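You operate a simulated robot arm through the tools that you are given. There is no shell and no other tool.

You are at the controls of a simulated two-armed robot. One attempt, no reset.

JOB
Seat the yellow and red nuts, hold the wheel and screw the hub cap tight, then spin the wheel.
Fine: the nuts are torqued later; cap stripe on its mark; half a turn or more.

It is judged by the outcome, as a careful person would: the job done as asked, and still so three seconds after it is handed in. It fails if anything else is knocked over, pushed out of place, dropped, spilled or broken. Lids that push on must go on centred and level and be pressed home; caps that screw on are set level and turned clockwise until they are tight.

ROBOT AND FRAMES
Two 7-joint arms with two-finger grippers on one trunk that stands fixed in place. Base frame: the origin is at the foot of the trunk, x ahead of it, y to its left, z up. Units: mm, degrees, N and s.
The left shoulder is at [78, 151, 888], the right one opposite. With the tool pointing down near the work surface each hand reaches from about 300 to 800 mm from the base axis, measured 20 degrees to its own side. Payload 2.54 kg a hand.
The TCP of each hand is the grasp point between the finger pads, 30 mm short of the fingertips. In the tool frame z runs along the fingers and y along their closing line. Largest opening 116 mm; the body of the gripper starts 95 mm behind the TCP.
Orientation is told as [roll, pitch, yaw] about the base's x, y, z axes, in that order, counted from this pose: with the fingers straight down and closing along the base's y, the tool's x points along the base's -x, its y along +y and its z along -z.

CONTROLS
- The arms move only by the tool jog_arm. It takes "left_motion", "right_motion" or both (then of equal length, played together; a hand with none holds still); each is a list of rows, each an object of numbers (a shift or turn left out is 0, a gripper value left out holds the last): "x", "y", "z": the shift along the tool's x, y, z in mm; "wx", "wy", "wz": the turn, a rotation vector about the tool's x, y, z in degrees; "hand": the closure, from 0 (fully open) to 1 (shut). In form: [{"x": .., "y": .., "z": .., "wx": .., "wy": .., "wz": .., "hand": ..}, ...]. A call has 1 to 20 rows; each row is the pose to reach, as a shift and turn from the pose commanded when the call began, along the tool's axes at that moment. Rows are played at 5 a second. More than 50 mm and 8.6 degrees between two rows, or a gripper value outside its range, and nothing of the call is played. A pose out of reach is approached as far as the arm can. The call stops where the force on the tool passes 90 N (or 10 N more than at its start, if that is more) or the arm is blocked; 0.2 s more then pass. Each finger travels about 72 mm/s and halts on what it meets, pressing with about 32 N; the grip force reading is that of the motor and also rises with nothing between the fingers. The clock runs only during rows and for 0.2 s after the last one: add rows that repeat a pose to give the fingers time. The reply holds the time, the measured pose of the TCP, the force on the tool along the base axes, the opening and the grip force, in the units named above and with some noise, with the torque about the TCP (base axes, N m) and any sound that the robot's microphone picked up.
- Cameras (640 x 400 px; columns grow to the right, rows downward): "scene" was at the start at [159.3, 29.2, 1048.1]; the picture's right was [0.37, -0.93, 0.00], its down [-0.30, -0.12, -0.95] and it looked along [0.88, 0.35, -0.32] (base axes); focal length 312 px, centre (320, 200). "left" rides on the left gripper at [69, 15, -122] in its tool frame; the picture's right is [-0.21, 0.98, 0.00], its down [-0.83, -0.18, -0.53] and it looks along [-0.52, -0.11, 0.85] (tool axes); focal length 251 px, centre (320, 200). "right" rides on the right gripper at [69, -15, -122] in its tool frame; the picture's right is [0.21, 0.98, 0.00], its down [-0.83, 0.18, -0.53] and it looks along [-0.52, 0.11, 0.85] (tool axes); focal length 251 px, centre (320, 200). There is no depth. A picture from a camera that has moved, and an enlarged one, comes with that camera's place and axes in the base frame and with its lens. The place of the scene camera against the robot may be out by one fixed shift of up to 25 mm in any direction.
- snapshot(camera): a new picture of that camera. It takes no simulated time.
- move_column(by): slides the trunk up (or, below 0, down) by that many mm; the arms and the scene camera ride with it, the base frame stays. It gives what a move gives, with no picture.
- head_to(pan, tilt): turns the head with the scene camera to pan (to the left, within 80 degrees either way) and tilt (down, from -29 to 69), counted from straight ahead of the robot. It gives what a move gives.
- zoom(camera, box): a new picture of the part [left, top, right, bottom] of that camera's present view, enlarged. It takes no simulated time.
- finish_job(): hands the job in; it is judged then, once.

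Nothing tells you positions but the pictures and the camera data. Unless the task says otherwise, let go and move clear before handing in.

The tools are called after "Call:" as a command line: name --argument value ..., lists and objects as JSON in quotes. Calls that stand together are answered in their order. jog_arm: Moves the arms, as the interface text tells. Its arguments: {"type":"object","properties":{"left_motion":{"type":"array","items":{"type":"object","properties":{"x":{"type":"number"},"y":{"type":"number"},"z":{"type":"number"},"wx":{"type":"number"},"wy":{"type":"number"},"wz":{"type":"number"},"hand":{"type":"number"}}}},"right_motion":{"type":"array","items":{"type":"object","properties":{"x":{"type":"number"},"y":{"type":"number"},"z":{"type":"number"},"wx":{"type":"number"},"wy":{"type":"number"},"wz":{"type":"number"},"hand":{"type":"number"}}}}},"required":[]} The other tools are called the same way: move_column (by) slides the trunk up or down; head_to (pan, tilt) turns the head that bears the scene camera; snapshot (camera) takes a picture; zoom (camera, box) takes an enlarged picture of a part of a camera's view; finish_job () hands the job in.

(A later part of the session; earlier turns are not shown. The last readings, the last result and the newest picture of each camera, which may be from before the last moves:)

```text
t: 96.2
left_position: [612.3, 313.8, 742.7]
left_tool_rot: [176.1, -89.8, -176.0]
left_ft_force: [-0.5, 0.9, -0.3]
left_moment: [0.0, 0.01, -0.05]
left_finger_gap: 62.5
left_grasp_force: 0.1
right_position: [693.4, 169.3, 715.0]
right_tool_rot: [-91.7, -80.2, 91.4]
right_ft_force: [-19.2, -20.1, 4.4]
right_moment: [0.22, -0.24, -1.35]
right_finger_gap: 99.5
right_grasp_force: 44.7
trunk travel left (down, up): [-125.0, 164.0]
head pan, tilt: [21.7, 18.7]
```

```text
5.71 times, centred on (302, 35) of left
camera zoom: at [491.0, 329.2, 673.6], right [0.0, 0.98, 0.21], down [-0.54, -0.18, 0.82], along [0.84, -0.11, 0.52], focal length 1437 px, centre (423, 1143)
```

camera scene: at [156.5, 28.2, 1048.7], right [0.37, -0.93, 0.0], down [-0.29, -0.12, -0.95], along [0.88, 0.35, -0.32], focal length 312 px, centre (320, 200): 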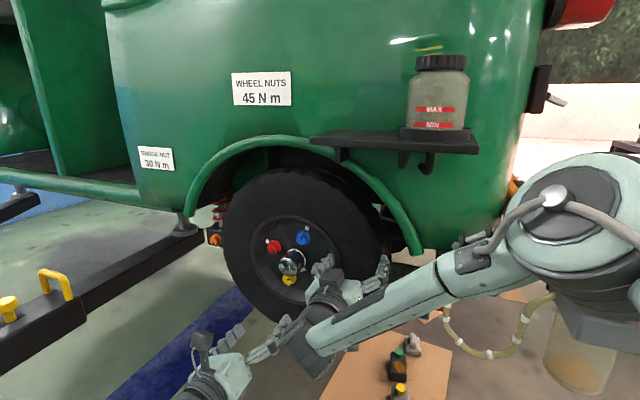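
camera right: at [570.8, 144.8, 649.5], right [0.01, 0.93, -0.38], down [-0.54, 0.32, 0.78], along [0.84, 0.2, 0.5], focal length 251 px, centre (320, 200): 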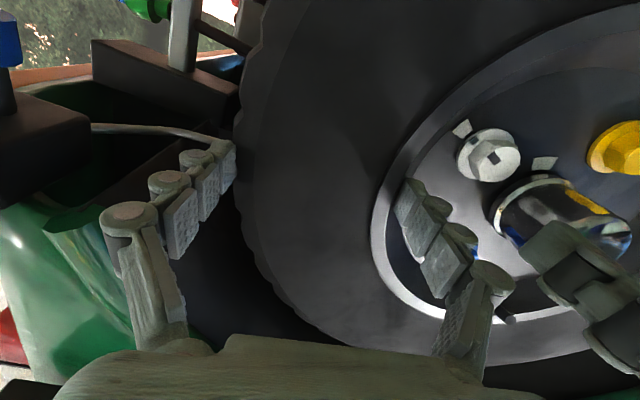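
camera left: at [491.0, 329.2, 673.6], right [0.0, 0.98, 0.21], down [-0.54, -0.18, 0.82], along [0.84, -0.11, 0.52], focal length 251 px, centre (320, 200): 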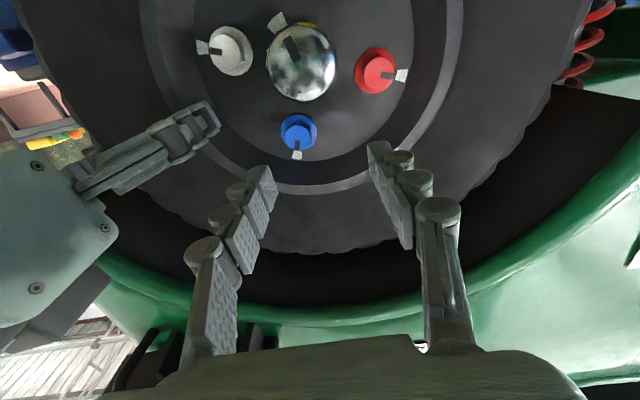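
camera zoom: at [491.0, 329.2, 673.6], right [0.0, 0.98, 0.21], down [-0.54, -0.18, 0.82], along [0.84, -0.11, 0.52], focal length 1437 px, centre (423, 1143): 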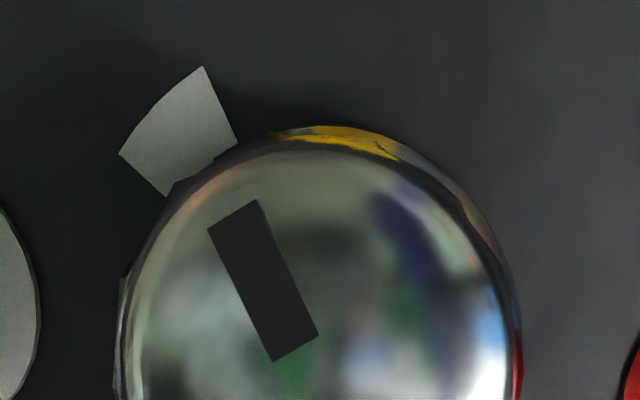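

The cap is tight and its stripe lies over its mark. Its centre is about 10° past the middle of a mark about 25° wide, and both nuts are on theirs. Now I'll move the left hand well clear so the right hand can turn the wheel.

Call:
jog_arm --left_motion '[{"z": -25}, {"z": -50, "y": 15}, {"z": -75, "y": 40}, {"z": -100, "y": 70}, {"z": -120, "y": 100}, {"z": -120, "y": 130}, {"z": -120, "y": 130}]'

Call:
snapshot --camera "scene"

Call:
snapshot --camera "left"

```text
t: 97.8
left_position: [493.3, 444.5, 743.4]
left_tool_rot: [171.1, -89.8, -171.0]
left_ft_force: [-0.2, -0.1, 0.2]
left_moment: [0.03, 0.01, -0.01]
left_finger_gap: 62.5
left_grasp_force: 0.0
right_position: [693.0, 170.6, 715.9]
right_tool_rot: [-91.6, -80.1, 91.4]
right_ft_force: [-20.4, -19.6, 4.7]
right_moment: [0.28, -0.23, -1.28]
right_finger_gap: 99.5
right_grasp_force: 45.3
trunk travel left (down, up): [-125.0, 164.0]
head pan, tilt: [21.7, 18.7]
```

```text
taken
camera scene: at [157.7, 28.0, 1048.5], right [0.37, -0.93, 0.0], down [-0.3, -0.12, -0.95], along [0.88, 0.35, -0.32], focal length 312 px, centre (320, 200)
```

scene: 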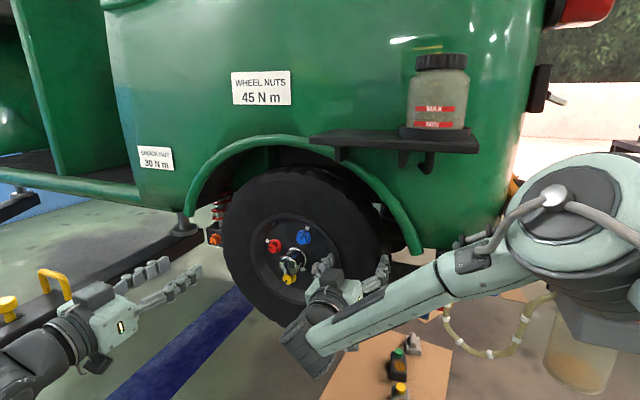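

```text
taken
camera left: at [372.6, 458.7, 674.7], right [0.0, 0.98, 0.22], down [-0.54, -0.18, 0.82], along [0.84, -0.11, 0.52], focal length 251 px, centre (320, 200)
```

left: 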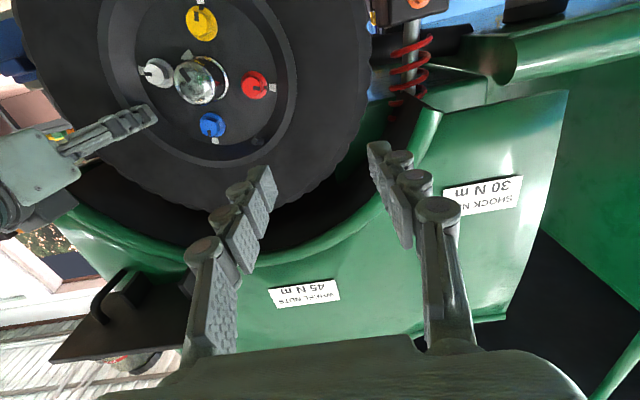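

Before spinning, I'll go back to the cap for one gentle torque check. In small steps, this shows whether it's against a firm stop.

Call:
jog_arm --left_motion '[{"y": -26}, {"y": -52, "z": 20}, {"y": -78, "z": 45}, {"y": -104, "z": 75}, {"y": -130, "z": 105}, {"x": 20, "y": -130, "z": 105}, {"x": 40, "y": -130, "z": 105}, {"x": 58, "y": -130, "z": 105}, {"x": 58, "y": -130, "z": 105, "wz": 8}, {"x": 58, "y": -130, "z": 105, "wz": 16}, {"x": 58, "y": -130, "z": 105, "wz": 24}, {"x": 58, "y": -130, "z": 105, "wz": 32}, {"x": 58, "y": -130, "z": 105, "wz": 40}, {"x": 58, "y": -130, "z": 125, "wz": 40}, {"x": 58, "y": -130, "z": 145, "wz": 40}, {"x": 58, "y": -130, "z": 145, "wz": 40}]'

Call:
zoom --camera "left" --box '[200, 60, 440, 240]'

```text
t: 101.2
left_position: [637.9, 315.2, 684.5]
left_tool_rot: [90.3, -49.8, -90.1]
left_ft_force: [0.1, 0.7, -0.2]
left_moment: [-0.02, 0.01, -0.02]
left_finger_gap: 62.4
left_grasp_force: 0.1
right_position: [692.2, 171.0, 716.1]
right_tool_rot: [-91.8, -80.0, 91.4]
right_ft_force: [-19.9, -18.2, 5.8]
right_moment: [0.32, -0.29, -1.4]
right_finger_gap: 99.6
right_grasp_force: 44.7
trunk travel left (down, up): [-125.0, 164.0]
head pan, tilt: [21.7, 18.7]
```

```text
2.22 times, centred on (320, 150) of left
camera zoom: at [516.6, 370.6, 640.7], right [0.0, 0.61, 0.79], down [-0.53, -0.67, 0.51], along [0.85, -0.42, 0.33], focal length 559 px, centre (320, 311)
```

zoom: 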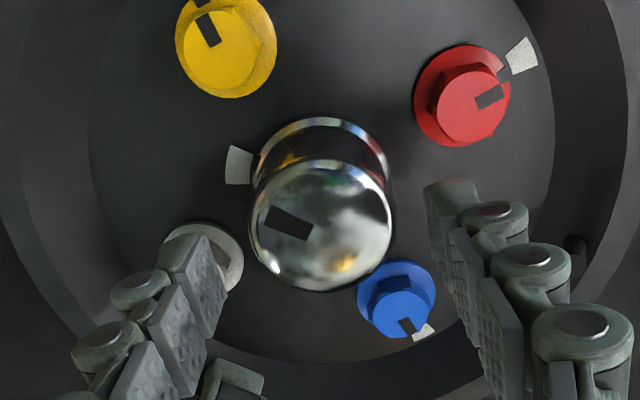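

Call:
jog_arm --left_motion '[{"z": 12}, {"z": 24}, {"z": 35}, {"z": 35}, {"z": 35, "hand": 0.58}, {"z": 35, "hand": 0.75}, {"z": 35, "hand": 0.75}, {"z": 35, "hand": 0.75}]'

Call:
jog_arm --left_motion '[{"wz": 1}, {"wz": 2}, {"wz": 2}]'

Call:
zoom --camera "left" --box '[200, 60, 440, 240]'

```text
t: 103.0
left_position: [672.8, 314.8, 684.6]
left_tool_rot: [90.3, -50.0, -90.2]
left_ft_force: [0.1, -6.6, -4.3]
left_moment: [-0.08, 0.08, -0.18]
left_finger_gap: 48.1
left_grasp_force: 45.1
right_position: [692.0, 170.1, 715.2]
right_tool_rot: [-91.7, -80.0, 91.6]
right_ft_force: [-20.9, -18.4, 7.1]
right_moment: [0.48, -0.27, -1.41]
right_finger_gap: 99.6
right_grasp_force: 45.1
trunk travel left (down, up): [-125.0, 164.0]
head pan, tilt: [21.7, 18.7]
```

```text
t: 103.8
left_position: [672.5, 315.6, 684.7]
left_tool_rot: [90.2, -47.9, -90.1]
left_ft_force: [-9.2, -5.0, -6.3]
left_moment: [-1.27, 0.14, -0.24]
left_finger_gap: 48.0
left_grasp_force: 45.0
right_position: [692.4, 171.0, 715.1]
right_tool_rot: [-91.5, -80.0, 91.2]
right_ft_force: [-19.7, -19.3, 5.5]
right_moment: [1.47, -0.15, -1.47]
right_finger_gap: 99.7
right_grasp_force: 44.8
trunk travel left (down, up): [-125.0, 164.0]
head pan, tilt: [21.7, 18.7]
```

```text
2.22 times, centred on (320, 150) of left
camera zoom: at [551.4, 372.1, 643.6], right [0.0, 0.58, 0.81], down [-0.53, -0.69, 0.49], along [0.85, -0.43, 0.31], focal length 559 px, centre (320, 311)
```

zoom: 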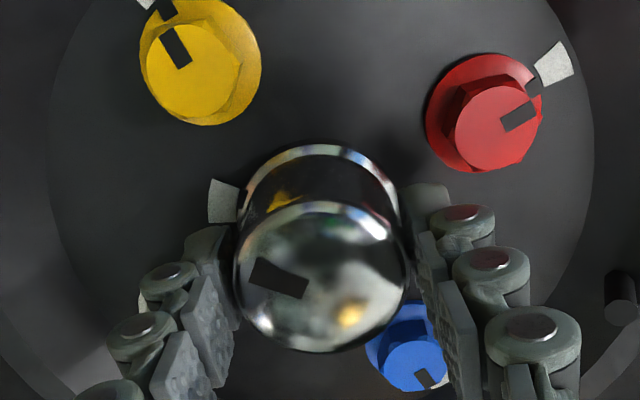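

It's firmly tight: 2° of turn gave 1.27 N·m with no cap movement. I'll unwind that load, release and clear the left hand, then spin the wheel.

Call:
jog_arm --left_motion '[{"wz": -1}, {"wz": -1.5}, {"wz": -1.5, "hand": 0.6}, {"wz": -1.5, "hand": 0.48}, {"wz": -1.5, "hand": 0.46}, {"wz": -1.5, "z": -15}, {"wz": -1.5, "z": -35}, {"wz": -1.5, "z": -55}, {"wz": -1.5, "z": -75}, {"wz": -1.5, "z": -75}]'

Call:
zoom --camera "left" --box '[220, 40, 420, 210]'

```text
t: 106.0
left_position: [597.9, 314.3, 683.8]
left_tool_rot: [90.2, -49.5, -90.0]
left_ft_force: [-0.5, -0.4, -0.6]
left_moment: [0.02, -0.01, 0.03]
left_finger_gap: 62.6
left_grasp_force: 0.1
right_position: [691.5, 171.1, 715.1]
right_tool_rot: [-91.6, -80.1, 91.3]
right_ft_force: [-20.3, -19.1, 5.4]
right_moment: [0.25, -0.23, -1.31]
right_finger_gap: 99.3
right_grasp_force: 44.6
trunk travel left (down, up): [-125.0, 164.0]
head pan, tilt: [21.7, 18.7]
```

```text
2.35 times, centred on (320, 125) of left
camera zoom: at [476.0, 370.6, 642.4], right [0.0, 0.6, 0.8], down [-0.53, -0.68, 0.51], along [0.85, -0.42, 0.33], focal length 592 px, centre (320, 376)
```

zoom: 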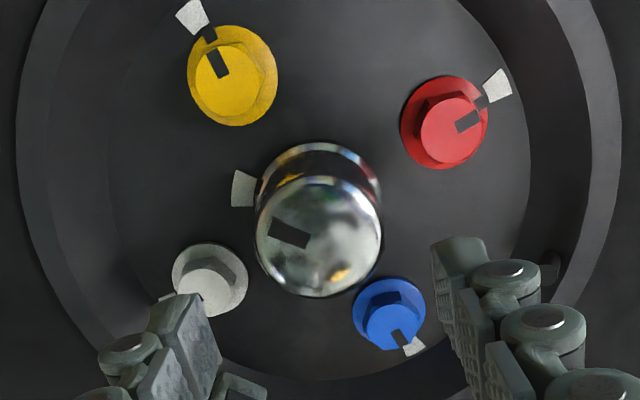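

Call:
jog_arm --left_motion '[{"z": -30}, {"x": 10, "y": 25, "z": -60}, {"x": 20, "y": 50, "z": -90}, {"x": 30, "y": 75, "z": -100}, {"x": 42, "y": 100, "z": -100}, {"x": 53, "y": 125, "z": -100}, {"x": 53, "y": 125, "z": -100}]'

Call:
zoom --camera "right" --box '[0, 0, 640, 400]'

```text
t: 107.6
left_position: [498.5, 446.1, 725.6]
left_tool_rot: [90.2, -49.6, -90.1]
left_ft_force: [0.4, 0.5, -0.4]
left_moment: [-0.02, 0.01, 0.0]
left_finger_gap: 62.7
left_grasp_force: 0.1
right_position: [693.1, 170.9, 715.1]
right_tool_rot: [-91.6, -80.1, 91.4]
right_ft_force: [-20.2, -19.4, 6.1]
right_moment: [0.22, -0.27, -1.34]
right_finger_gap: 99.7
right_grasp_force: 45.1
trunk travel left (down, up): [-125.0, 164.0]
head pan, tilt: [21.7, 18.7]
```

```text
1.00 times, centred on (320, 200) of right (not enlarged: the box is as wide or as high as the picture)
camera zoom: at [570.8, 144.8, 649.5], right [0.01, 0.93, -0.38], down [-0.54, 0.32, 0.78], along [0.84, 0.2, 0.5], focal length 251 px, centre (320, 200)
```

zoom: 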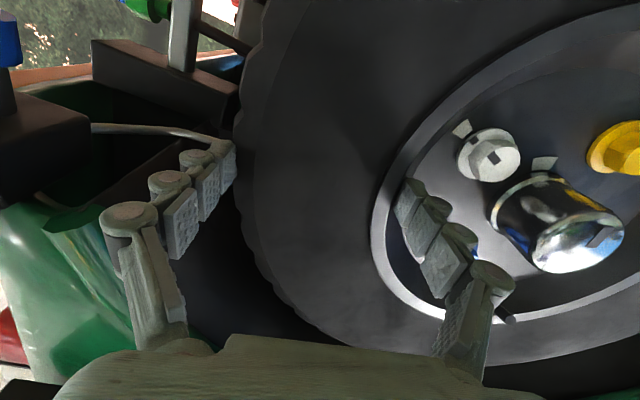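

Left hand is clear. Now the right hand will turn the wheel clockwise with its existing grip, moving on an arc about the hub. I'll try a short arc first.

Call:
jog_arm --right_motion '[{"x": 10.1, "y": 0.35, "wz": 4}, {"x": 25.1, "y": 2.2, "wz": 10}, {"x": 44.7, "y": 7.1, "wz": 18}, {"x": 63.3, "y": 14.6, "wz": 26}, {"x": 63.3, "y": 14.6, "wz": 26}]'

Call:
snapshot --camera "right"

Call:
snapshot --camera "left"

Call:
snapshot --camera "scene"

```text
t: 108.8
left_position: [501.5, 445.1, 725.7]
left_tool_rot: [90.1, -49.4, -90.2]
left_ft_force: [0.3, 1.6, -0.2]
left_moment: [0.01, -0.01, 0.01]
left_finger_gap: 62.5
left_grasp_force: 0.0
right_position: [692.0, 173.5, 646.4]
right_tool_rot: [89.5, -73.7, -90.1]
right_ft_force: [-23.2, -32.6, -0.9]
right_moment: [1.05, 0.62, -1.74]
right_finger_gap: 99.8
right_grasp_force: 44.9
trunk travel left (down, up): [-125.0, 164.0]
head pan, tilt: [21.7, 18.7]
```

```text
taken
camera right: at [570.8, 179.3, 577.4], right [0.01, 1.0, 0.07], down [-0.53, -0.05, 0.84], along [0.85, -0.04, 0.53], focal length 251 px, centre (320, 200)
```

right: 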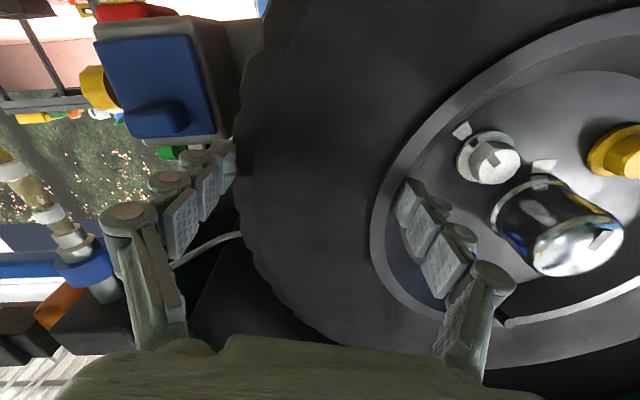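

```text
taken
camera left: at [377.6, 500.4, 682.8], right [0.0, 0.6, 0.8], down [-0.53, -0.68, 0.51], along [0.85, -0.42, 0.32], focal length 251 px, centre (320, 200)
```

left: 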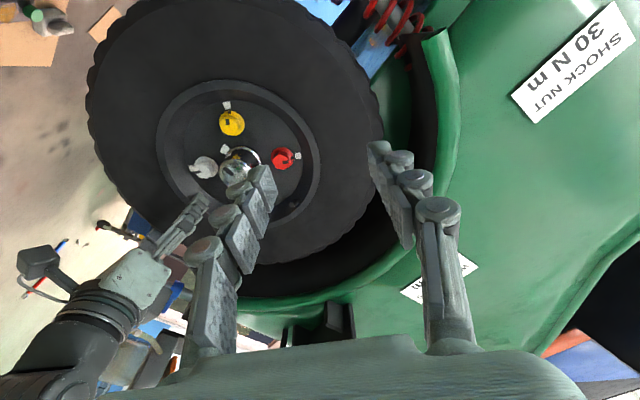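

```text
taken
camera scene: at [158.4, 27.7, 1048.3], right [0.37, -0.93, 0.0], down [-0.3, -0.12, -0.95], along [0.88, 0.35, -0.32], focal length 312 px, centre (320, 200)
```

scene: 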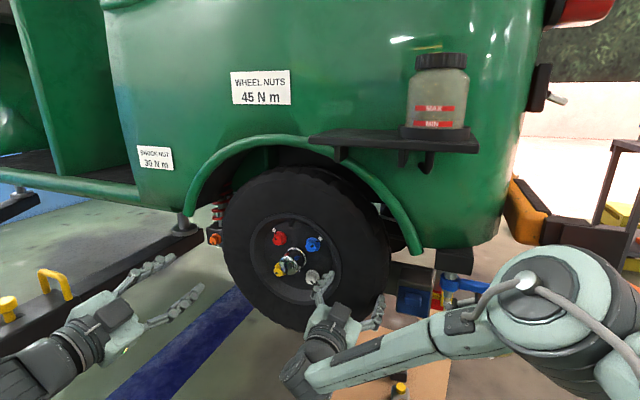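

The wheel turns with the hand. I'll continue the stroke.

Call:
jog_arm --right_motion '[{"x": 10.1, "y": 0.35, "wz": 4}, {"x": 27.6, "y": 2.7, "wz": 11}, {"x": 47, "y": 7.9, "wz": 19}, {"x": 65.6, "y": 15.7, "wz": 27}, {"x": 82.9, "y": 26.1, "wz": 35}, {"x": 98.5, "y": 38.8, "wz": 43}, {"x": 98.5, "y": 38.8, "wz": 43}]'

Call:
snapshot --camera "scene"

Call:
snapshot --camera "right"

```text
t: 109.8
left_position: [502.5, 446.7, 720.8]
left_tool_rot: [89.8, -49.7, -89.8]
left_ft_force: [0.1, 0.9, 0.2]
left_moment: [0.0, -0.06, -0.01]
left_finger_gap: 62.8
left_grasp_force: 0.0
right_position: [689.6, 183.8, 614.1]
right_tool_rot: [89.1, -48.9, -87.4]
right_ft_force: [31.4, 21.6, -10.7]
right_moment: [-2.47, 2.39, -0.5]
right_finger_gap: 97.9
right_grasp_force: 44.8
right hand out of reach, approached as far as the arm can: row 2, 3, 4, 5
trunk travel left (down, up): [-125.0, 164.0]
head pan, tilt: [21.7, 18.7]
stopped in row 5 (right hand): the force on the tool passed its limit at 113 N (the readings are from after the stop); the commanded pose is now the measured one
```

```text
taken
camera scene: at [161.9, 30.9, 1047.5], right [0.37, -0.93, 0.0], down [-0.3, -0.12, -0.95], along [0.88, 0.35, -0.32], focal length 312 px, centre (320, 200)
```

scene: 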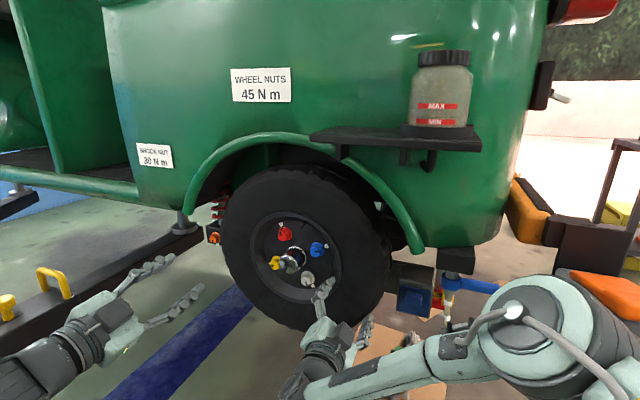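

```text
taken
camera right: at [565.6, 214.0, 553.6], right [-0.02, 0.88, 0.48], down [-0.51, -0.42, 0.75], along [0.86, -0.23, 0.46], focal length 251 px, centre (320, 200)
```

right: 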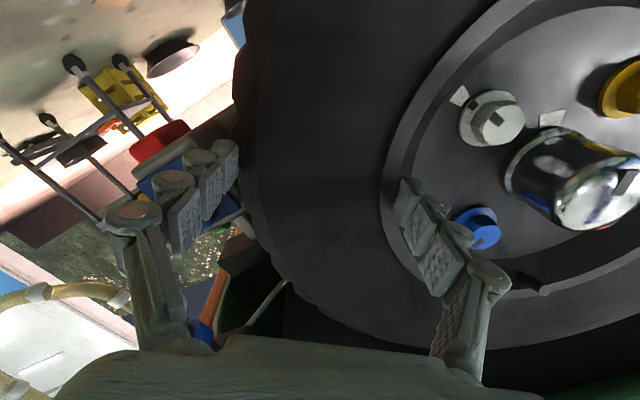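

The right arm ran out of reach low down and stopped, with the wheel turned about 45°. I'll release gently, back out and check the state before the next stroke from higher up.

Call:
jog_arm --right_motion '[{"hand": 0.15}, {"hand": 0.05}, {"hand": 0.02}, {"hand": 0.02}, {"z": -10}, {"z": -25}, {"z": -45}, {"z": -60}, {"z": -60}]'

Call:
snapshot --camera "right"

Call:
snapshot --camera "left"

Call:
snapshot --camera "scene"

```text
t: 111.8
left_position: [499.4, 444.8, 723.9]
left_tool_rot: [90.1, -49.6, -90.0]
left_ft_force: [0.1, -0.2, 0.5]
left_moment: [-0.01, 0.01, 0.01]
left_finger_gap: 62.7
left_grasp_force: 0.1
right_position: [627.7, 178.3, 621.8]
right_tool_rot: [89.3, -48.5, -88.0]
right_ft_force: [0.2, -0.3, 0.1]
right_moment: [0.05, 0.0, 0.0]
right_finger_gap: 113.7
right_grasp_force: 0.1
right hand out of reach, approached as far as the arm can: row 5, 6, 7, 8, 9
trunk travel left (down, up): [-125.0, 164.0]
head pan, tilt: [21.7, 18.7]
```

```text
taken
camera right: at [504.4, 209.2, 560.7], right [-0.02, 0.87, 0.49], down [-0.52, -0.43, 0.74], along [0.86, -0.24, 0.46], focal length 251 px, centre (320, 200)
```

right: 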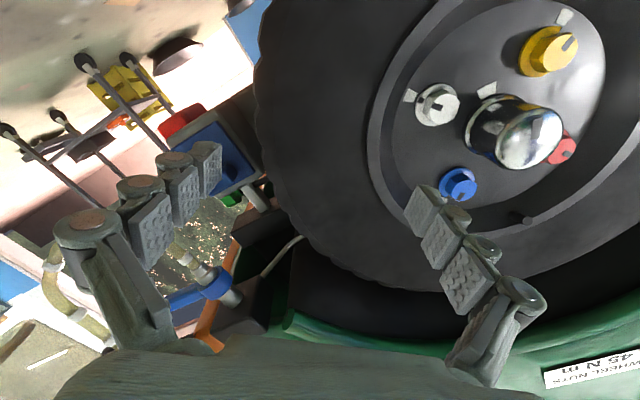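

```text
taken
camera left: at [378.0, 501.2, 681.5], right [0.0, 0.6, 0.8], down [-0.53, -0.67, 0.51], along [0.85, -0.42, 0.32], focal length 251 px, centre (320, 200)
```

left: 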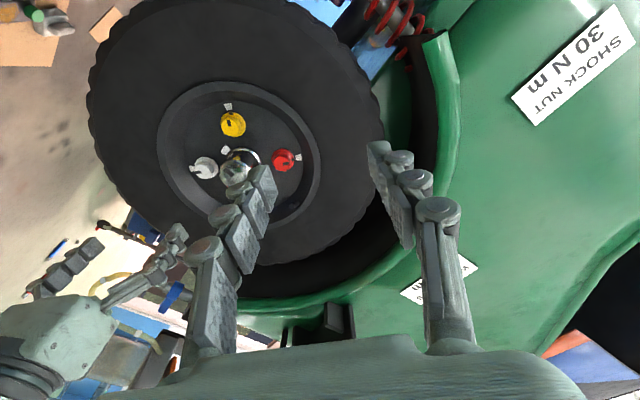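

```text
taken
camera scene: at [159.2, 29.2, 1048.1], right [0.37, -0.93, 0.0], down [-0.3, -0.12, -0.95], along [0.88, 0.35, -0.32], focal length 312 px, centre (320, 200)
```

scene: 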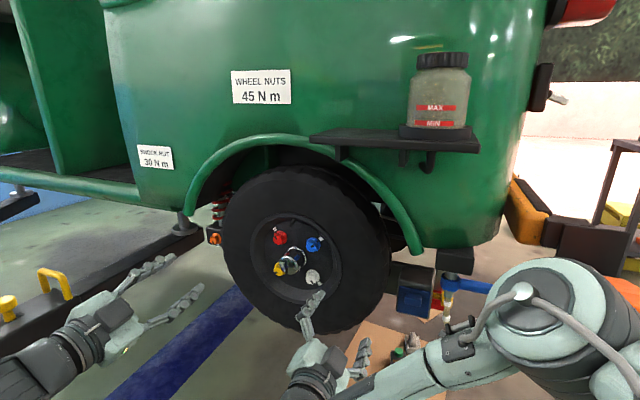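

Call:
jog_arm --right_motion '[{"z": 0}, {"z": 0}, {"z": 0}, {"z": 0}, {"z": 0}]'

Call:
zoom --camera "scene" --box '[220, 190, 380, 320]'

```text
t: 113.0
left_position: [500.9, 446.4, 723.7]
left_tool_rot: [90.1, -49.6, -90.0]
left_ft_force: [-0.6, -0.2, 0.5]
left_moment: [0.04, 0.0, 0.0]
left_finger_gap: 62.6
left_grasp_force: 0.0
right_position: [629.0, 177.8, 621.5]
right_tool_rot: [89.4, -48.6, -88.0]
right_ft_force: [0.7, 0.1, 0.0]
right_moment: [0.01, 0.0, 0.02]
right_finger_gap: 113.4
right_grasp_force: 0.1
trunk travel left (down, up): [-125.0, 164.0]
head pan, tilt: [21.7, 18.7]
```

```text
3.08 times, centred on (300, 255) of scene
camera zoom: at [159.3, 29.2, 1048.1], right [0.37, -0.93, 0.0], down [-0.3, -0.12, -0.95], along [0.88, 0.35, -0.32], focal length 960 px, centre (382, 31)
```

zoom: 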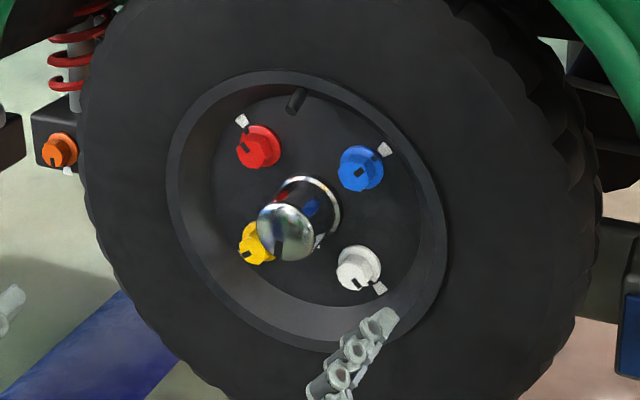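

The wheel stands still, turned about 27°. I'll take the right hand up to about 1:30 on the tyre and use strokes in the upper right quadrant, where it reaches well.

Call:
jog_arm --right_motion '[{"x": -9, "y": 12, "wz": -8}, {"x": -19, "y": 25, "wz": -16}, {"x": -28, "y": 38, "wz": -24}, {"x": -37, "y": 50, "wz": -32}, {"x": -47, "y": 63, "wz": -40}, {"x": -56, "y": 76, "wz": -48}, {"x": -66, "y": 89, "wz": -56}, {"x": -75, "y": 101, "wz": -64}, {"x": -84, "y": 113, "wz": -72}, {"x": -93, "y": 126, "wz": -80}, {"x": -102, "y": 138, "wz": -86.4}, {"x": -102, "y": 138, "wz": -86.4}]'

Call:
snapshot --camera "right"

Call:
snapshot --camera "scene"

Call:
snapshot --camera "left"

```text
t: 115.6
left_position: [500.3, 446.0, 723.9]
left_tool_rot: [90.1, -49.7, -90.0]
left_ft_force: [0.7, 0.7, -1.5]
left_moment: [-0.03, -0.01, -0.04]
left_finger_gap: 62.6
left_grasp_force: 0.0
right_position: [627.8, 212.9, 788.6]
right_tool_rot: [-89.9, -45.0, 91.6]
right_ft_force: [0.4, -0.1, 0.1]
right_moment: [0.0, 0.02, 0.02]
right_finger_gap: 113.6
right_grasp_force: 0.0
trunk travel left (down, up): [-125.0, 164.0]
head pan, tilt: [21.7, 18.7]
```

```text
taken
camera right: at [507.2, 150.7, 750.7], right [-0.02, 0.54, -0.84], down [-0.55, 0.7, 0.46], along [0.83, 0.47, 0.29], focal length 251 px, centre (320, 200)
```

right: 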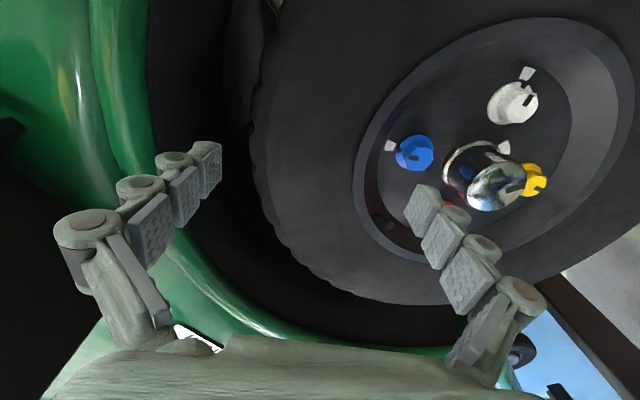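

```text
taken
camera scene: at [159.2, 29.2, 1048.1], right [0.37, -0.93, 0.0], down [-0.3, -0.12, -0.95], along [0.88, 0.35, -0.32], focal length 312 px, centre (320, 200)
```

scene: 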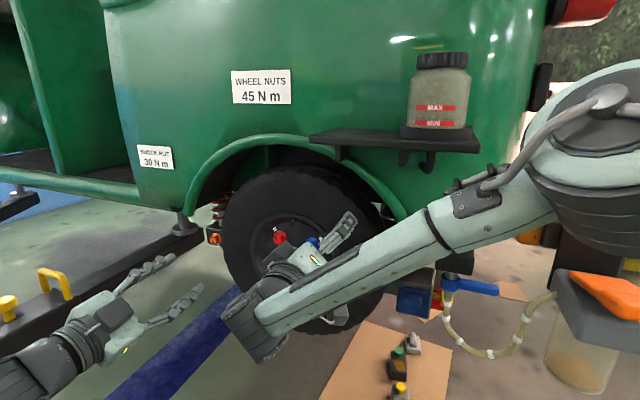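

```text
taken
camera left: at [378.0, 501.2, 681.5], right [0.0, 0.6, 0.8], down [-0.53, -0.67, 0.51], along [0.85, -0.42, 0.32], focal length 251 px, centre (320, 200)
```

left: 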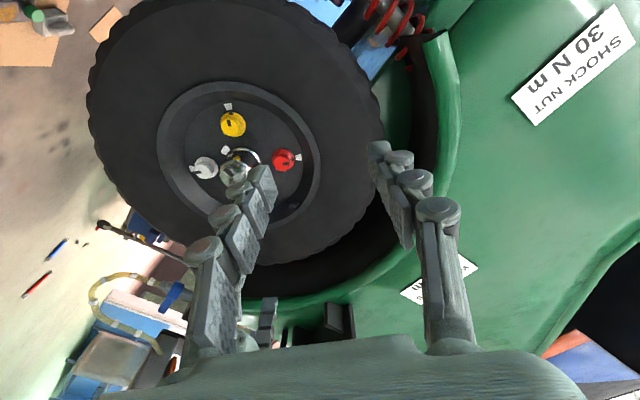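

Call:
jog_arm --right_motion '[{"x": 0.3, "y": -0.3, "z": 15, "wx": 0.5, "wy": 0.5}, {"x": 0.6, "y": -0.6, "z": 30, "wx": 1.13, "wy": 1.13}, {"x": 0.9, "y": -0.9, "z": 45, "wx": 1.13, "wy": 1.13}, {"x": 1.1, "y": -1.1, "z": 56, "wx": 1.13, "wy": 1.13}, {"x": 1.2, "y": -1.2, "z": 64, "wx": 1.13, "wy": 1.13}, {"x": 1.2, "y": -1.2, "z": 64, "wx": 1.13, "wy": 1.13}]'

Call:
snapshot --camera "right"

```text
t: 117.0
left_position: [498.9, 446.3, 724.4]
left_tool_rot: [90.1, -49.7, -90.0]
left_ft_force: [0.2, 0.0, 0.2]
left_moment: [-0.01, 0.01, 0.0]
left_finger_gap: 62.4
left_grasp_force: 0.0
right_position: [691.5, 214.9, 787.0]
right_tool_rot: [-89.8, -45.0, 89.9]
right_ft_force: [0.1, 0.6, 0.1]
right_moment: [0.04, 0.02, -0.02]
right_finger_gap: 113.8
right_grasp_force: 0.1
trunk travel left (down, up): [-125.0, 164.0]
head pan, tilt: [21.7, 18.7]
```

```text
taken
camera right: at [569.8, 154.6, 750.6], right [0.0, 0.54, -0.84], down [-0.53, 0.71, 0.46], along [0.85, 0.45, 0.29], focal length 251 px, centre (320, 200)
```

right: 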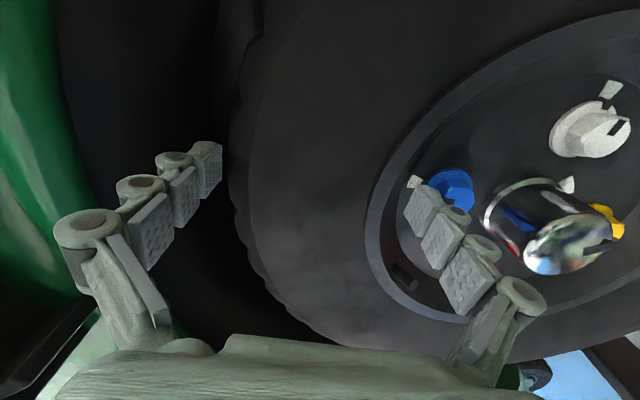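

Call:
jog_arm --right_motion '[{"y": -3}, {"y": -3, "hand": 0.15}, {"y": -3, "hand": 0.4}, {"y": -3, "hand": 1.0}, {"y": -3, "hand": 1.0}, {"y": -3, "hand": 1.0}]'

```text
t: 118.4
left_position: [499.3, 445.5, 724.0]
left_tool_rot: [90.2, -49.5, -90.1]
left_ft_force: [0.6, 0.2, 0.8]
left_moment: [0.05, -0.01, 0.03]
left_finger_gap: 62.6
left_grasp_force: 0.0
right_position: [690.9, 210.4, 790.7]
right_tool_rot: [-89.9, -45.0, 90.0]
right_ft_force: [-14.5, -7.2, 0.2]
right_moment: [-0.71, -0.44, -0.72]
right_finger_gap: 97.3
right_grasp_force: 45.0
trunk travel left (down, up): [-125.0, 164.0]
head pan, tilt: [21.7, 18.7]
```

Call:
jog_arm --right_motion '[{"x": 10.2, "y": 0.36, "wz": 4}, {"x": 27.9, "y": 2.7, "wz": 11}, {"x": 47.5, "y": 8.0, "wz": 19}, {"x": 66.3, "y": 15.9, "wz": 27}, {"x": 83.7, "y": 26.4, "wz": 35}, {"x": 99.6, "y": 39.2, "wz": 43}, {"x": 113.5, "y": 54.1, "wz": 51}, {"x": 120.0, "y": 63, "wz": 55.3}, {"x": 120.0, "y": 63, "wz": 55.3}]'

Call:
snapshot --camera "scene"

Call:
snapshot --camera "left"

```text
t: 120.4
left_position: [499.3, 445.4, 724.0]
left_tool_rot: [90.0, -49.5, -90.0]
left_ft_force: [0.2, 0.5, 0.0]
left_moment: [0.0, -0.03, 0.0]
left_finger_gap: 62.7
left_grasp_force: 0.0
right_position: [691.7, 168.9, 660.0]
right_tool_rot: [88.2, -79.6, -88.4]
right_ft_force: [-22.9, -21.4, -10.5]
right_moment: [-0.99, 0.21, -0.4]
right_finger_gap: 97.2
right_grasp_force: 44.7
trunk travel left (down, up): [-125.0, 164.0]
head pan, tilt: [21.7, 18.7]
```

```text
taken
camera scene: at [159.2, 28.6, 1048.0], right [0.37, -0.93, 0.0], down [-0.3, -0.12, -0.95], along [0.88, 0.35, -0.32], focal length 312 px, centre (320, 200)
```

scene: 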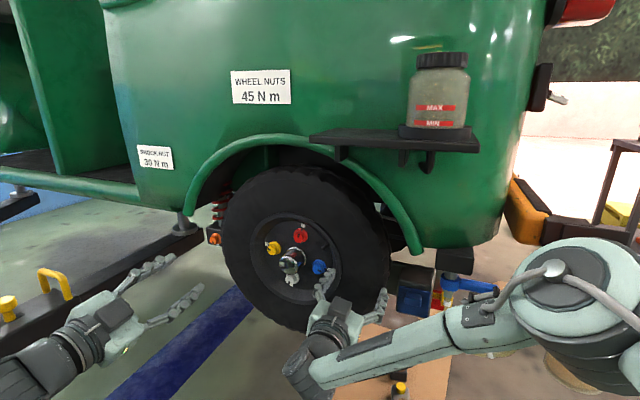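

```text
taken
camera left: at [378.0, 500.9, 681.8], right [0.0, 0.6, 0.8], down [-0.53, -0.68, 0.51], along [0.85, -0.42, 0.32], focal length 251 px, centre (320, 200)
```

left: 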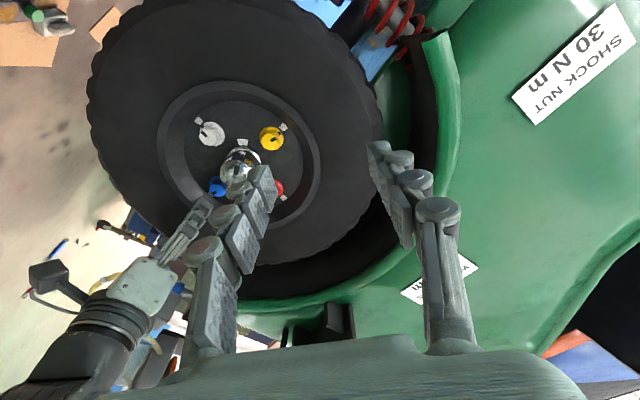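

Call:
jog_arm --right_motion '[{"hand": 0.12}, {"hand": 0.02}, {"hand": 0.02}, {"hand": 0.02}, {"z": -12}, {"z": -30}, {"z": -50}, {"z": -62}, {"z": -62}]'

Call:
zoom --camera "scene" --box '[220, 190, 380, 320]'

Call:
snapshot --camera "right"

```text
t: 122.4
left_position: [499.5, 444.9, 724.1]
left_tool_rot: [90.1, -49.5, -90.0]
left_ft_force: [0.0, -0.7, -0.5]
left_moment: [0.02, -0.03, -0.03]
left_finger_gap: 62.7
left_grasp_force: 0.0
right_position: [627.9, 170.9, 661.0]
right_tool_rot: [89.6, -79.7, -89.5]
right_ft_force: [-0.3, -0.6, -0.9]
right_moment: [-0.05, 0.01, 0.03]
right_finger_gap: 113.8
right_grasp_force: 0.0
trunk travel left (down, up): [-125.0, 164.0]
head pan, tilt: [21.7, 18.7]
```

```text
3.08 times, centred on (300, 255) of scene
camera zoom: at [159.2, 29.2, 1048.1], right [0.37, -0.93, 0.0], down [-0.3, -0.12, -0.95], along [0.88, 0.35, -0.32], focal length 960 px, centre (382, 31)
```

zoom: 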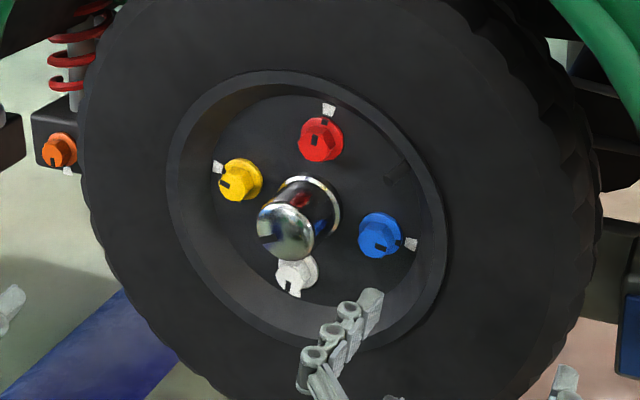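

```text
taken
camera right: at [506.9, 168.8, 590.7], right [0.0, 1.0, -0.04], down [-0.53, 0.03, 0.85], along [0.85, 0.02, 0.53], focal length 251 px, centre (320, 200)
```

right: 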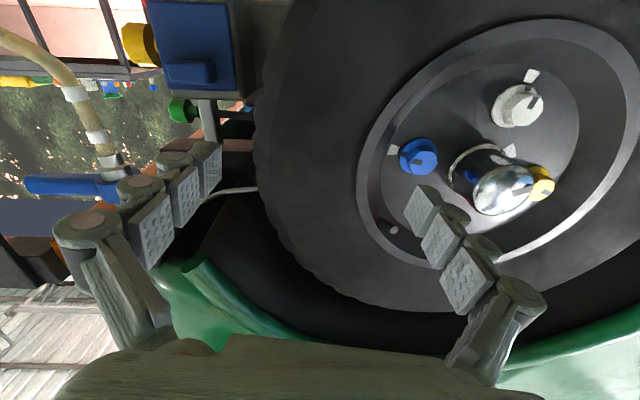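

Call:
jog_arm --right_motion '[{"x": -15, "y": 10, "wz": -7.6}, {"x": -30, "y": 21, "wz": -15.2}, {"x": -45, "y": 31, "wz": -22.8}, {"x": -60, "y": 42, "wz": -30.4}, {"x": -75, "y": 52, "wz": -38}, {"x": -89, "y": 63, "wz": -45.6}, {"x": -104, "y": 73, "wz": -53.2}, {"x": -119, "y": 84, "wz": -60.8}, {"x": -134, "y": 94, "wz": -68.3}, {"x": -134, "y": 94, "wz": -68.3}]'

Call:
snapshot --camera "right"

Call:
snapshot --camera "scene"

```text
t: 124.6
left_position: [500.4, 445.2, 723.6]
left_tool_rot: [90.2, -49.5, -90.0]
left_ft_force: [-0.3, 0.3, 0.2]
left_moment: [0.0, -0.02, -0.03]
left_finger_gap: 62.5
left_grasp_force: 0.0
right_position: [629.0, 240.3, 809.6]
right_tool_rot: [-90.0, -32.0, 90.0]
right_ft_force: [0.0, 0.0, -0.3]
right_moment: [-0.05, -0.02, 0.01]
right_finger_gap: 113.8
right_grasp_force: 0.0
trunk travel left (down, up): [-125.0, 164.0]
head pan, tilt: [21.7, 18.7]
```

```text
taken
camera right: at [506.9, 172.4, 786.4], right [0.0, 0.34, -0.94], down [-0.53, 0.8, 0.28], along [0.85, 0.5, 0.18], focal length 251 px, centre (320, 200)
```

right: 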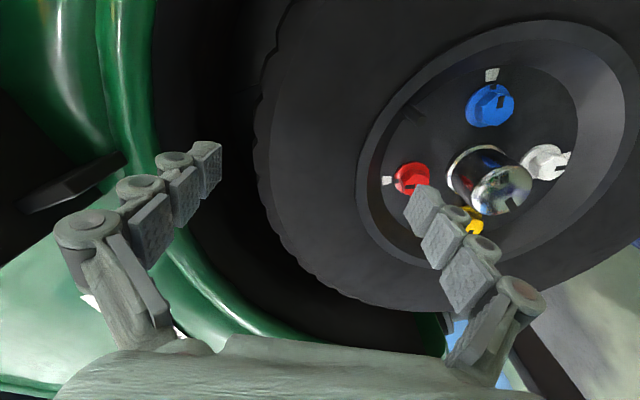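

```text
taken
camera scene: at [159.2, 29.2, 1048.1], right [0.37, -0.93, 0.0], down [-0.3, -0.12, -0.95], along [0.88, 0.35, -0.32], focal length 312 px, centre (320, 200)
```

scene: 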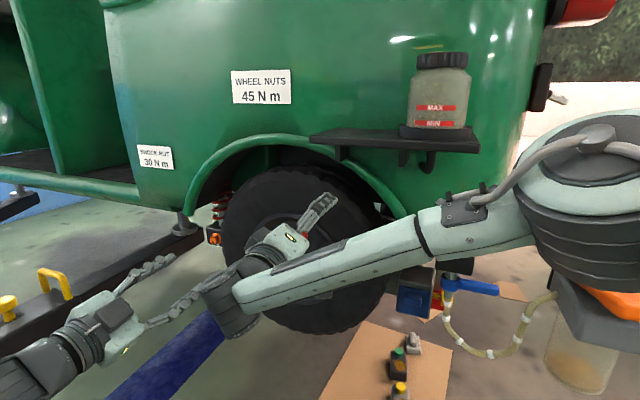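

Call:
zoom --camera "scene" --box '[260, 120, 440, 260]'

Call:
zoom --camera "right" --box '[40, 60, 340, 330]'

Call:
snapshot --camera "left"

```text
2.86 times, centred on (350, 190) of scene
camera zoom: at [159.2, 29.2, 1048.1], right [0.37, -0.93, 0.0], down [-0.3, -0.12, -0.95], along [0.88, 0.35, -0.32], focal length 892 px, centre (234, 229)
```

zoom: 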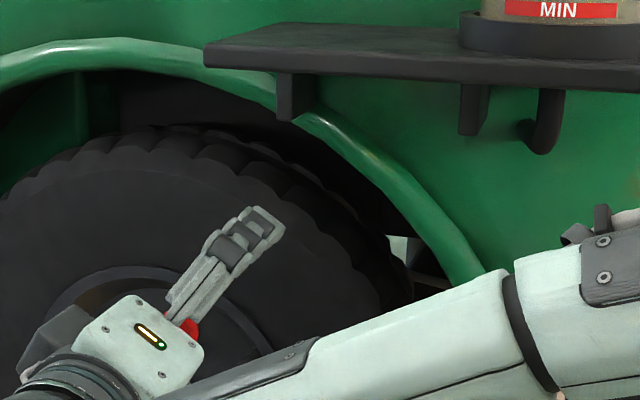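

```text
1.48 times, centred on (190, 195) of right
camera zoom: at [506.9, 172.4, 786.4], right [0.0, 0.34, -0.94], down [-0.53, 0.8, 0.28], along [0.85, 0.5, 0.18], focal length 372 px, centre (513, 207)
```

zoom: 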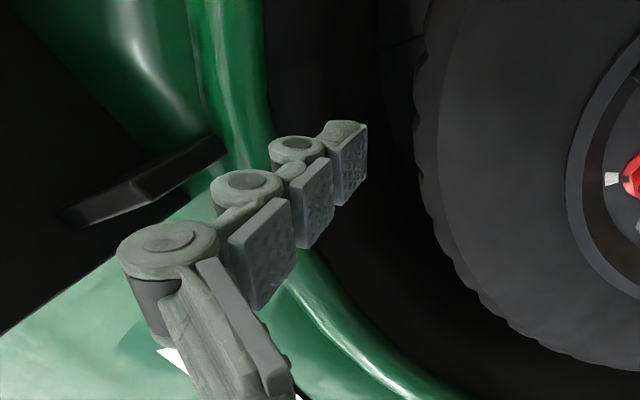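

```text
taken
camera left: at [378.0, 501.2, 681.5], right [0.0, 0.6, 0.8], down [-0.53, -0.67, 0.51], along [0.85, -0.42, 0.32], focal length 251 px, centre (320, 200)
```

left: 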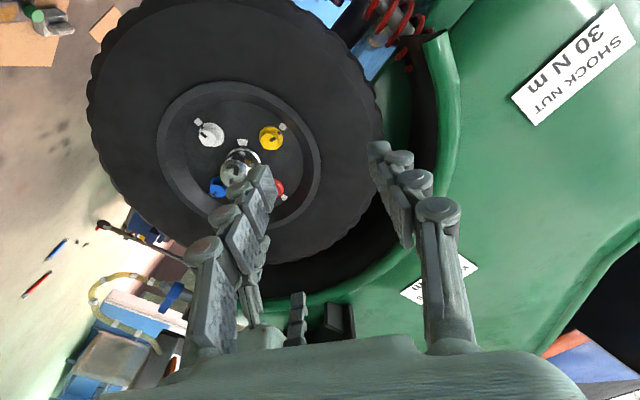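

Call:
jog_arm --right_motion '[{"y": -0.5, "z": 15}, {"y": -1, "z": 30}, {"y": -1.5, "z": 45}, {"y": -2, "z": 56}, {"y": -2, "z": 63}, {"y": -2, "z": 63}, {"y": -2, "z": 63, "hand": 0.15}, {"y": -2, "z": 63, "hand": 0.4}, {"y": -2, "z": 63, "hand": 1.0}, {"y": -2, "z": 63, "hand": 1.0}, {"y": -2, "z": 63, "hand": 1.0}]'

Call:
snapshot --camera "right"

```text
t: 127.0
left_position: [501.3, 445.7, 723.4]
left_tool_rot: [90.0, -49.6, -90.0]
left_ft_force: [-0.9, -0.2, -0.7]
left_moment: [-0.01, 0.02, 0.0]
left_finger_gap: 62.7
left_grasp_force: 0.0
right_position: [692.1, 239.6, 810.5]
right_tool_rot: [-89.7, -32.1, 90.1]
right_ft_force: [-14.8, 3.6, -8.8]
right_moment: [-0.17, 0.94, 0.28]
right_finger_gap: 98.6
right_grasp_force: 45.1
trunk travel left (down, up): [-125.0, 164.0]
head pan, tilt: [21.7, 18.7]
```

```text
taken
camera right: at [570.0, 172.1, 787.7], right [-0.01, 0.34, -0.94], down [-0.53, 0.8, 0.29], along [0.84, 0.51, 0.17], focal length 251 px, centre (320, 200)
```

right: 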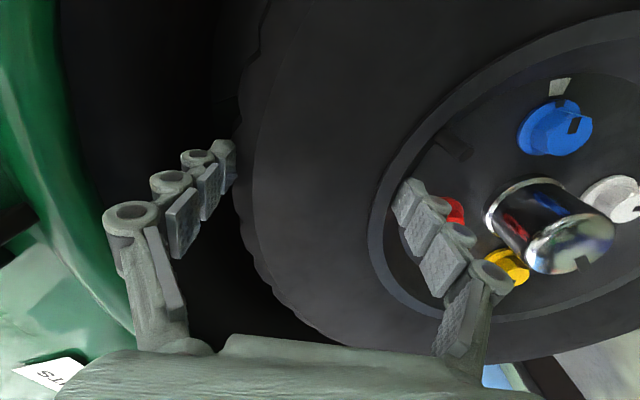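

Call:
jog_arm --right_motion '[{"x": 10.1, "y": 0.35, "wz": 4}, {"x": 27.7, "y": 2.7, "wz": 11}, {"x": 47.2, "y": 7.9, "wz": 19}, {"x": 65.8, "y": 15.8, "wz": 27}, {"x": 83.2, "y": 26.2, "wz": 35}, {"x": 98.9, "y": 39, "wz": 43}, {"x": 112.7, "y": 53.7, "wz": 51}, {"x": 124.3, "y": 70.3, "wz": 59}, {"x": 131.5, "y": 83.9, "wz": 65}, {"x": 133.5, "y": 88.3, "wz": 67}, {"x": 133.5, "y": 88.3, "wz": 67}]'

Call:
zoom --camera "scene" --box '[220, 190, 380, 320]'

```text
t: 129.4
left_position: [500.6, 445.8, 724.5]
left_tool_rot: [90.4, -49.6, -90.1]
left_ft_force: [-0.3, -0.3, 0.3]
left_moment: [-0.01, -0.03, -0.03]
left_finger_gap: 62.5
left_grasp_force: 0.0
right_position: [691.1, 169.8, 665.7]
right_tool_rot: [89.2, -80.8, -89.5]
right_ft_force: [-34.9, -23.0, -3.6]
right_moment: [-0.04, 0.1, -0.96]
right_finger_gap: 98.0
right_grasp_force: 44.9
trunk travel left (down, up): [-125.0, 164.0]
head pan, tilt: [21.7, 18.7]
```

```text
3.08 times, centred on (300, 255) of scene
camera zoom: at [158.0, 28.2, 1048.4], right [0.37, -0.93, 0.0], down [-0.3, -0.12, -0.95], along [0.88, 0.35, -0.32], focal length 960 px, centre (382, 31)
```

zoom: 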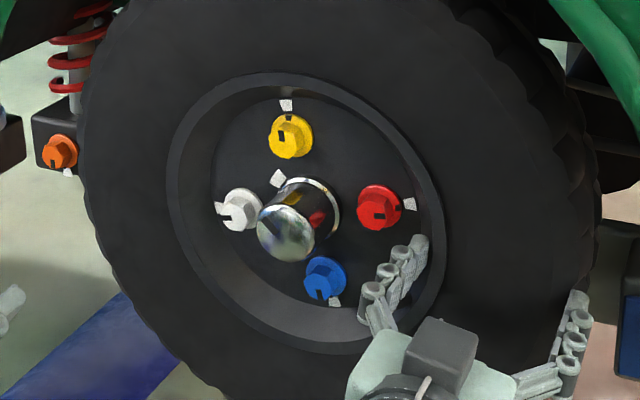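

About 148° so far. One more stroke gets past half a turn with margin.

Call:
jog_arm --right_motion '[{"hand": 0.12}, {"hand": 0.02}, {"hand": 0.02}, {"hand": 0.02}, {"z": -12}, {"z": -30}, {"z": -50}, {"z": -62}, {"z": -62}]'

Call:
jog_arm --right_motion '[{"x": -15, "y": 10, "wz": -7.5}, {"x": -30, "y": 20, "wz": -15}, {"x": -44, "y": 31, "wz": -22.5}, {"x": -59, "y": 41, "wz": -30}, {"x": -74, "y": 51, "wz": -37.5}, {"x": -88, "y": 62, "wz": -45}, {"x": -103, "y": 72, "wz": -52.5}, {"x": -118, "y": 82, "wz": -60}, {"x": -132, "y": 91, "wz": -67}, {"x": -132, "y": 91, "wz": -67}]'

Call:
snapshot --camera "right"

Call:
snapshot --camera "left"

```text
t: 131.4
left_position: [498.8, 445.6, 723.7]
left_tool_rot: [90.2, -49.7, -90.0]
left_ft_force: [-0.1, -1.2, 0.5]
left_moment: [-0.03, -0.03, 0.01]
left_finger_gap: 62.7
left_grasp_force: 0.0
right_position: [629.2, 172.3, 664.7]
right_tool_rot: [89.3, -80.9, -89.3]
right_ft_force: [1.0, 0.5, -0.2]
right_moment: [-0.02, -0.01, -0.01]
right_finger_gap: 113.8
right_grasp_force: 0.1
trunk travel left (down, up): [-125.0, 164.0]
head pan, tilt: [21.7, 18.7]
```

```text
t: 133.6
left_position: [499.5, 445.1, 723.8]
left_tool_rot: [90.1, -49.6, -90.0]
left_ft_force: [0.8, 0.0, 0.2]
left_moment: [0.02, 0.04, 0.0]
left_finger_gap: 62.6
left_grasp_force: 0.0
right_position: [630.2, 242.4, 811.1]
right_tool_rot: [-89.8, -32.1, 90.0]
right_ft_force: [-0.6, -0.4, -0.6]
right_moment: [0.01, 0.01, 0.02]
right_finger_gap: 113.5
right_grasp_force: 0.0
trunk travel left (down, up): [-125.0, 164.0]
head pan, tilt: [21.7, 18.7]
```

```text
taken
camera right: at [508.5, 175.1, 787.5], right [0.0, 0.34, -0.94], down [-0.53, 0.8, 0.28], along [0.85, 0.5, 0.18], focal length 251 px, centre (320, 200)
```

right: 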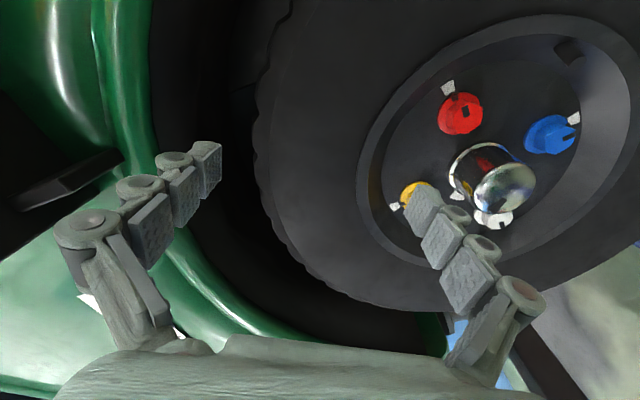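

```text
taken
camera left: at [378.0, 501.2, 681.5], right [0.0, 0.6, 0.8], down [-0.53, -0.67, 0.51], along [0.85, -0.42, 0.32], focal length 251 px, centre (320, 200)
```

left: 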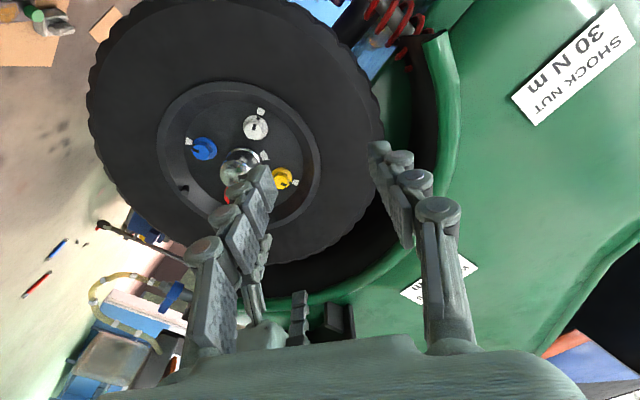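

Call:
jog_arm --right_motion '[{"y": -0.5, "z": 15}, {"y": -1, "z": 30}, {"y": -1.5, "z": 45}, {"y": -2, "z": 55}, {"y": -2, "z": 62}, {"y": -2, "z": 62}, {"y": -2, "z": 62, "hand": 0.15}, {"y": -2, "z": 62, "hand": 0.4}, {"y": -2, "z": 62, "hand": 1.0}, {"y": -2, "z": 62, "hand": 1.0}, {"y": -2, "z": 62, "hand": 1.0}]'

Call:
jog_arm --right_motion '[{"x": 10.1, "y": 0.35, "wz": 4}, {"x": 27.7, "y": 2.7, "wz": 11}, {"x": 47.2, "y": 7.9, "wz": 19}, {"x": 65.8, "y": 15.8, "wz": 27}, {"x": 83.2, "y": 26.2, "wz": 35}, {"x": 98.9, "y": 39, "wz": 43}, {"x": 112.7, "y": 53.7, "wz": 51}, {"x": 124.3, "y": 70.3, "wz": 59}, {"x": 131.5, "y": 83.9, "wz": 65}, {"x": 133.5, "y": 88.3, "wz": 67}, {"x": 133.5, "y": 88.3, "wz": 67}]'

Call:
zoom --camera "scene" --box '[220, 190, 380, 320]'

```text
t: 136.0
left_position: [499.1, 446.4, 724.3]
left_tool_rot: [90.2, -49.6, -90.1]
left_ft_force: [-0.2, 0.4, 1.8]
left_moment: [0.01, 0.01, -0.02]
left_finger_gap: 62.5
left_grasp_force: 0.0
right_position: [693.0, 240.0, 813.5]
right_tool_rot: [-90.0, -32.1, 90.1]
right_ft_force: [-7.5, -3.4, 1.8]
right_moment: [-0.39, -0.45, -0.41]
right_finger_gap: 98.6
right_grasp_force: 45.0
trunk travel left (down, up): [-125.0, 164.0]
head pan, tilt: [21.7, 18.7]
```

```text
t: 138.4
left_position: [500.3, 444.5, 723.4]
left_tool_rot: [90.0, -49.3, -90.0]
left_ft_force: [-0.3, 0.0, -0.1]
left_moment: [0.01, 0.02, -0.01]
left_finger_gap: 62.5
left_grasp_force: 0.1
right_position: [693.2, 169.2, 664.7]
right_tool_rot: [87.4, -80.7, -88.2]
right_ft_force: [-18.5, -40.3, -11.0]
right_moment: [-0.72, -0.24, -0.3]
right_finger_gap: 98.0
right_grasp_force: 45.2
trunk travel left (down, up): [-125.0, 164.0]
head pan, tilt: [21.7, 18.7]
```

```text
3.08 times, centred on (300, 255) of scene
camera zoom: at [159.3, 27.6, 1048.1], right [0.37, -0.93, 0.0], down [-0.3, -0.12, -0.95], along [0.88, 0.35, -0.32], focal length 960 px, centre (382, 31)
```

zoom: 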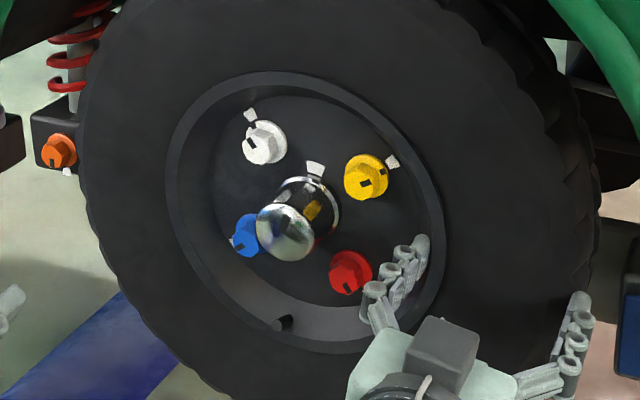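

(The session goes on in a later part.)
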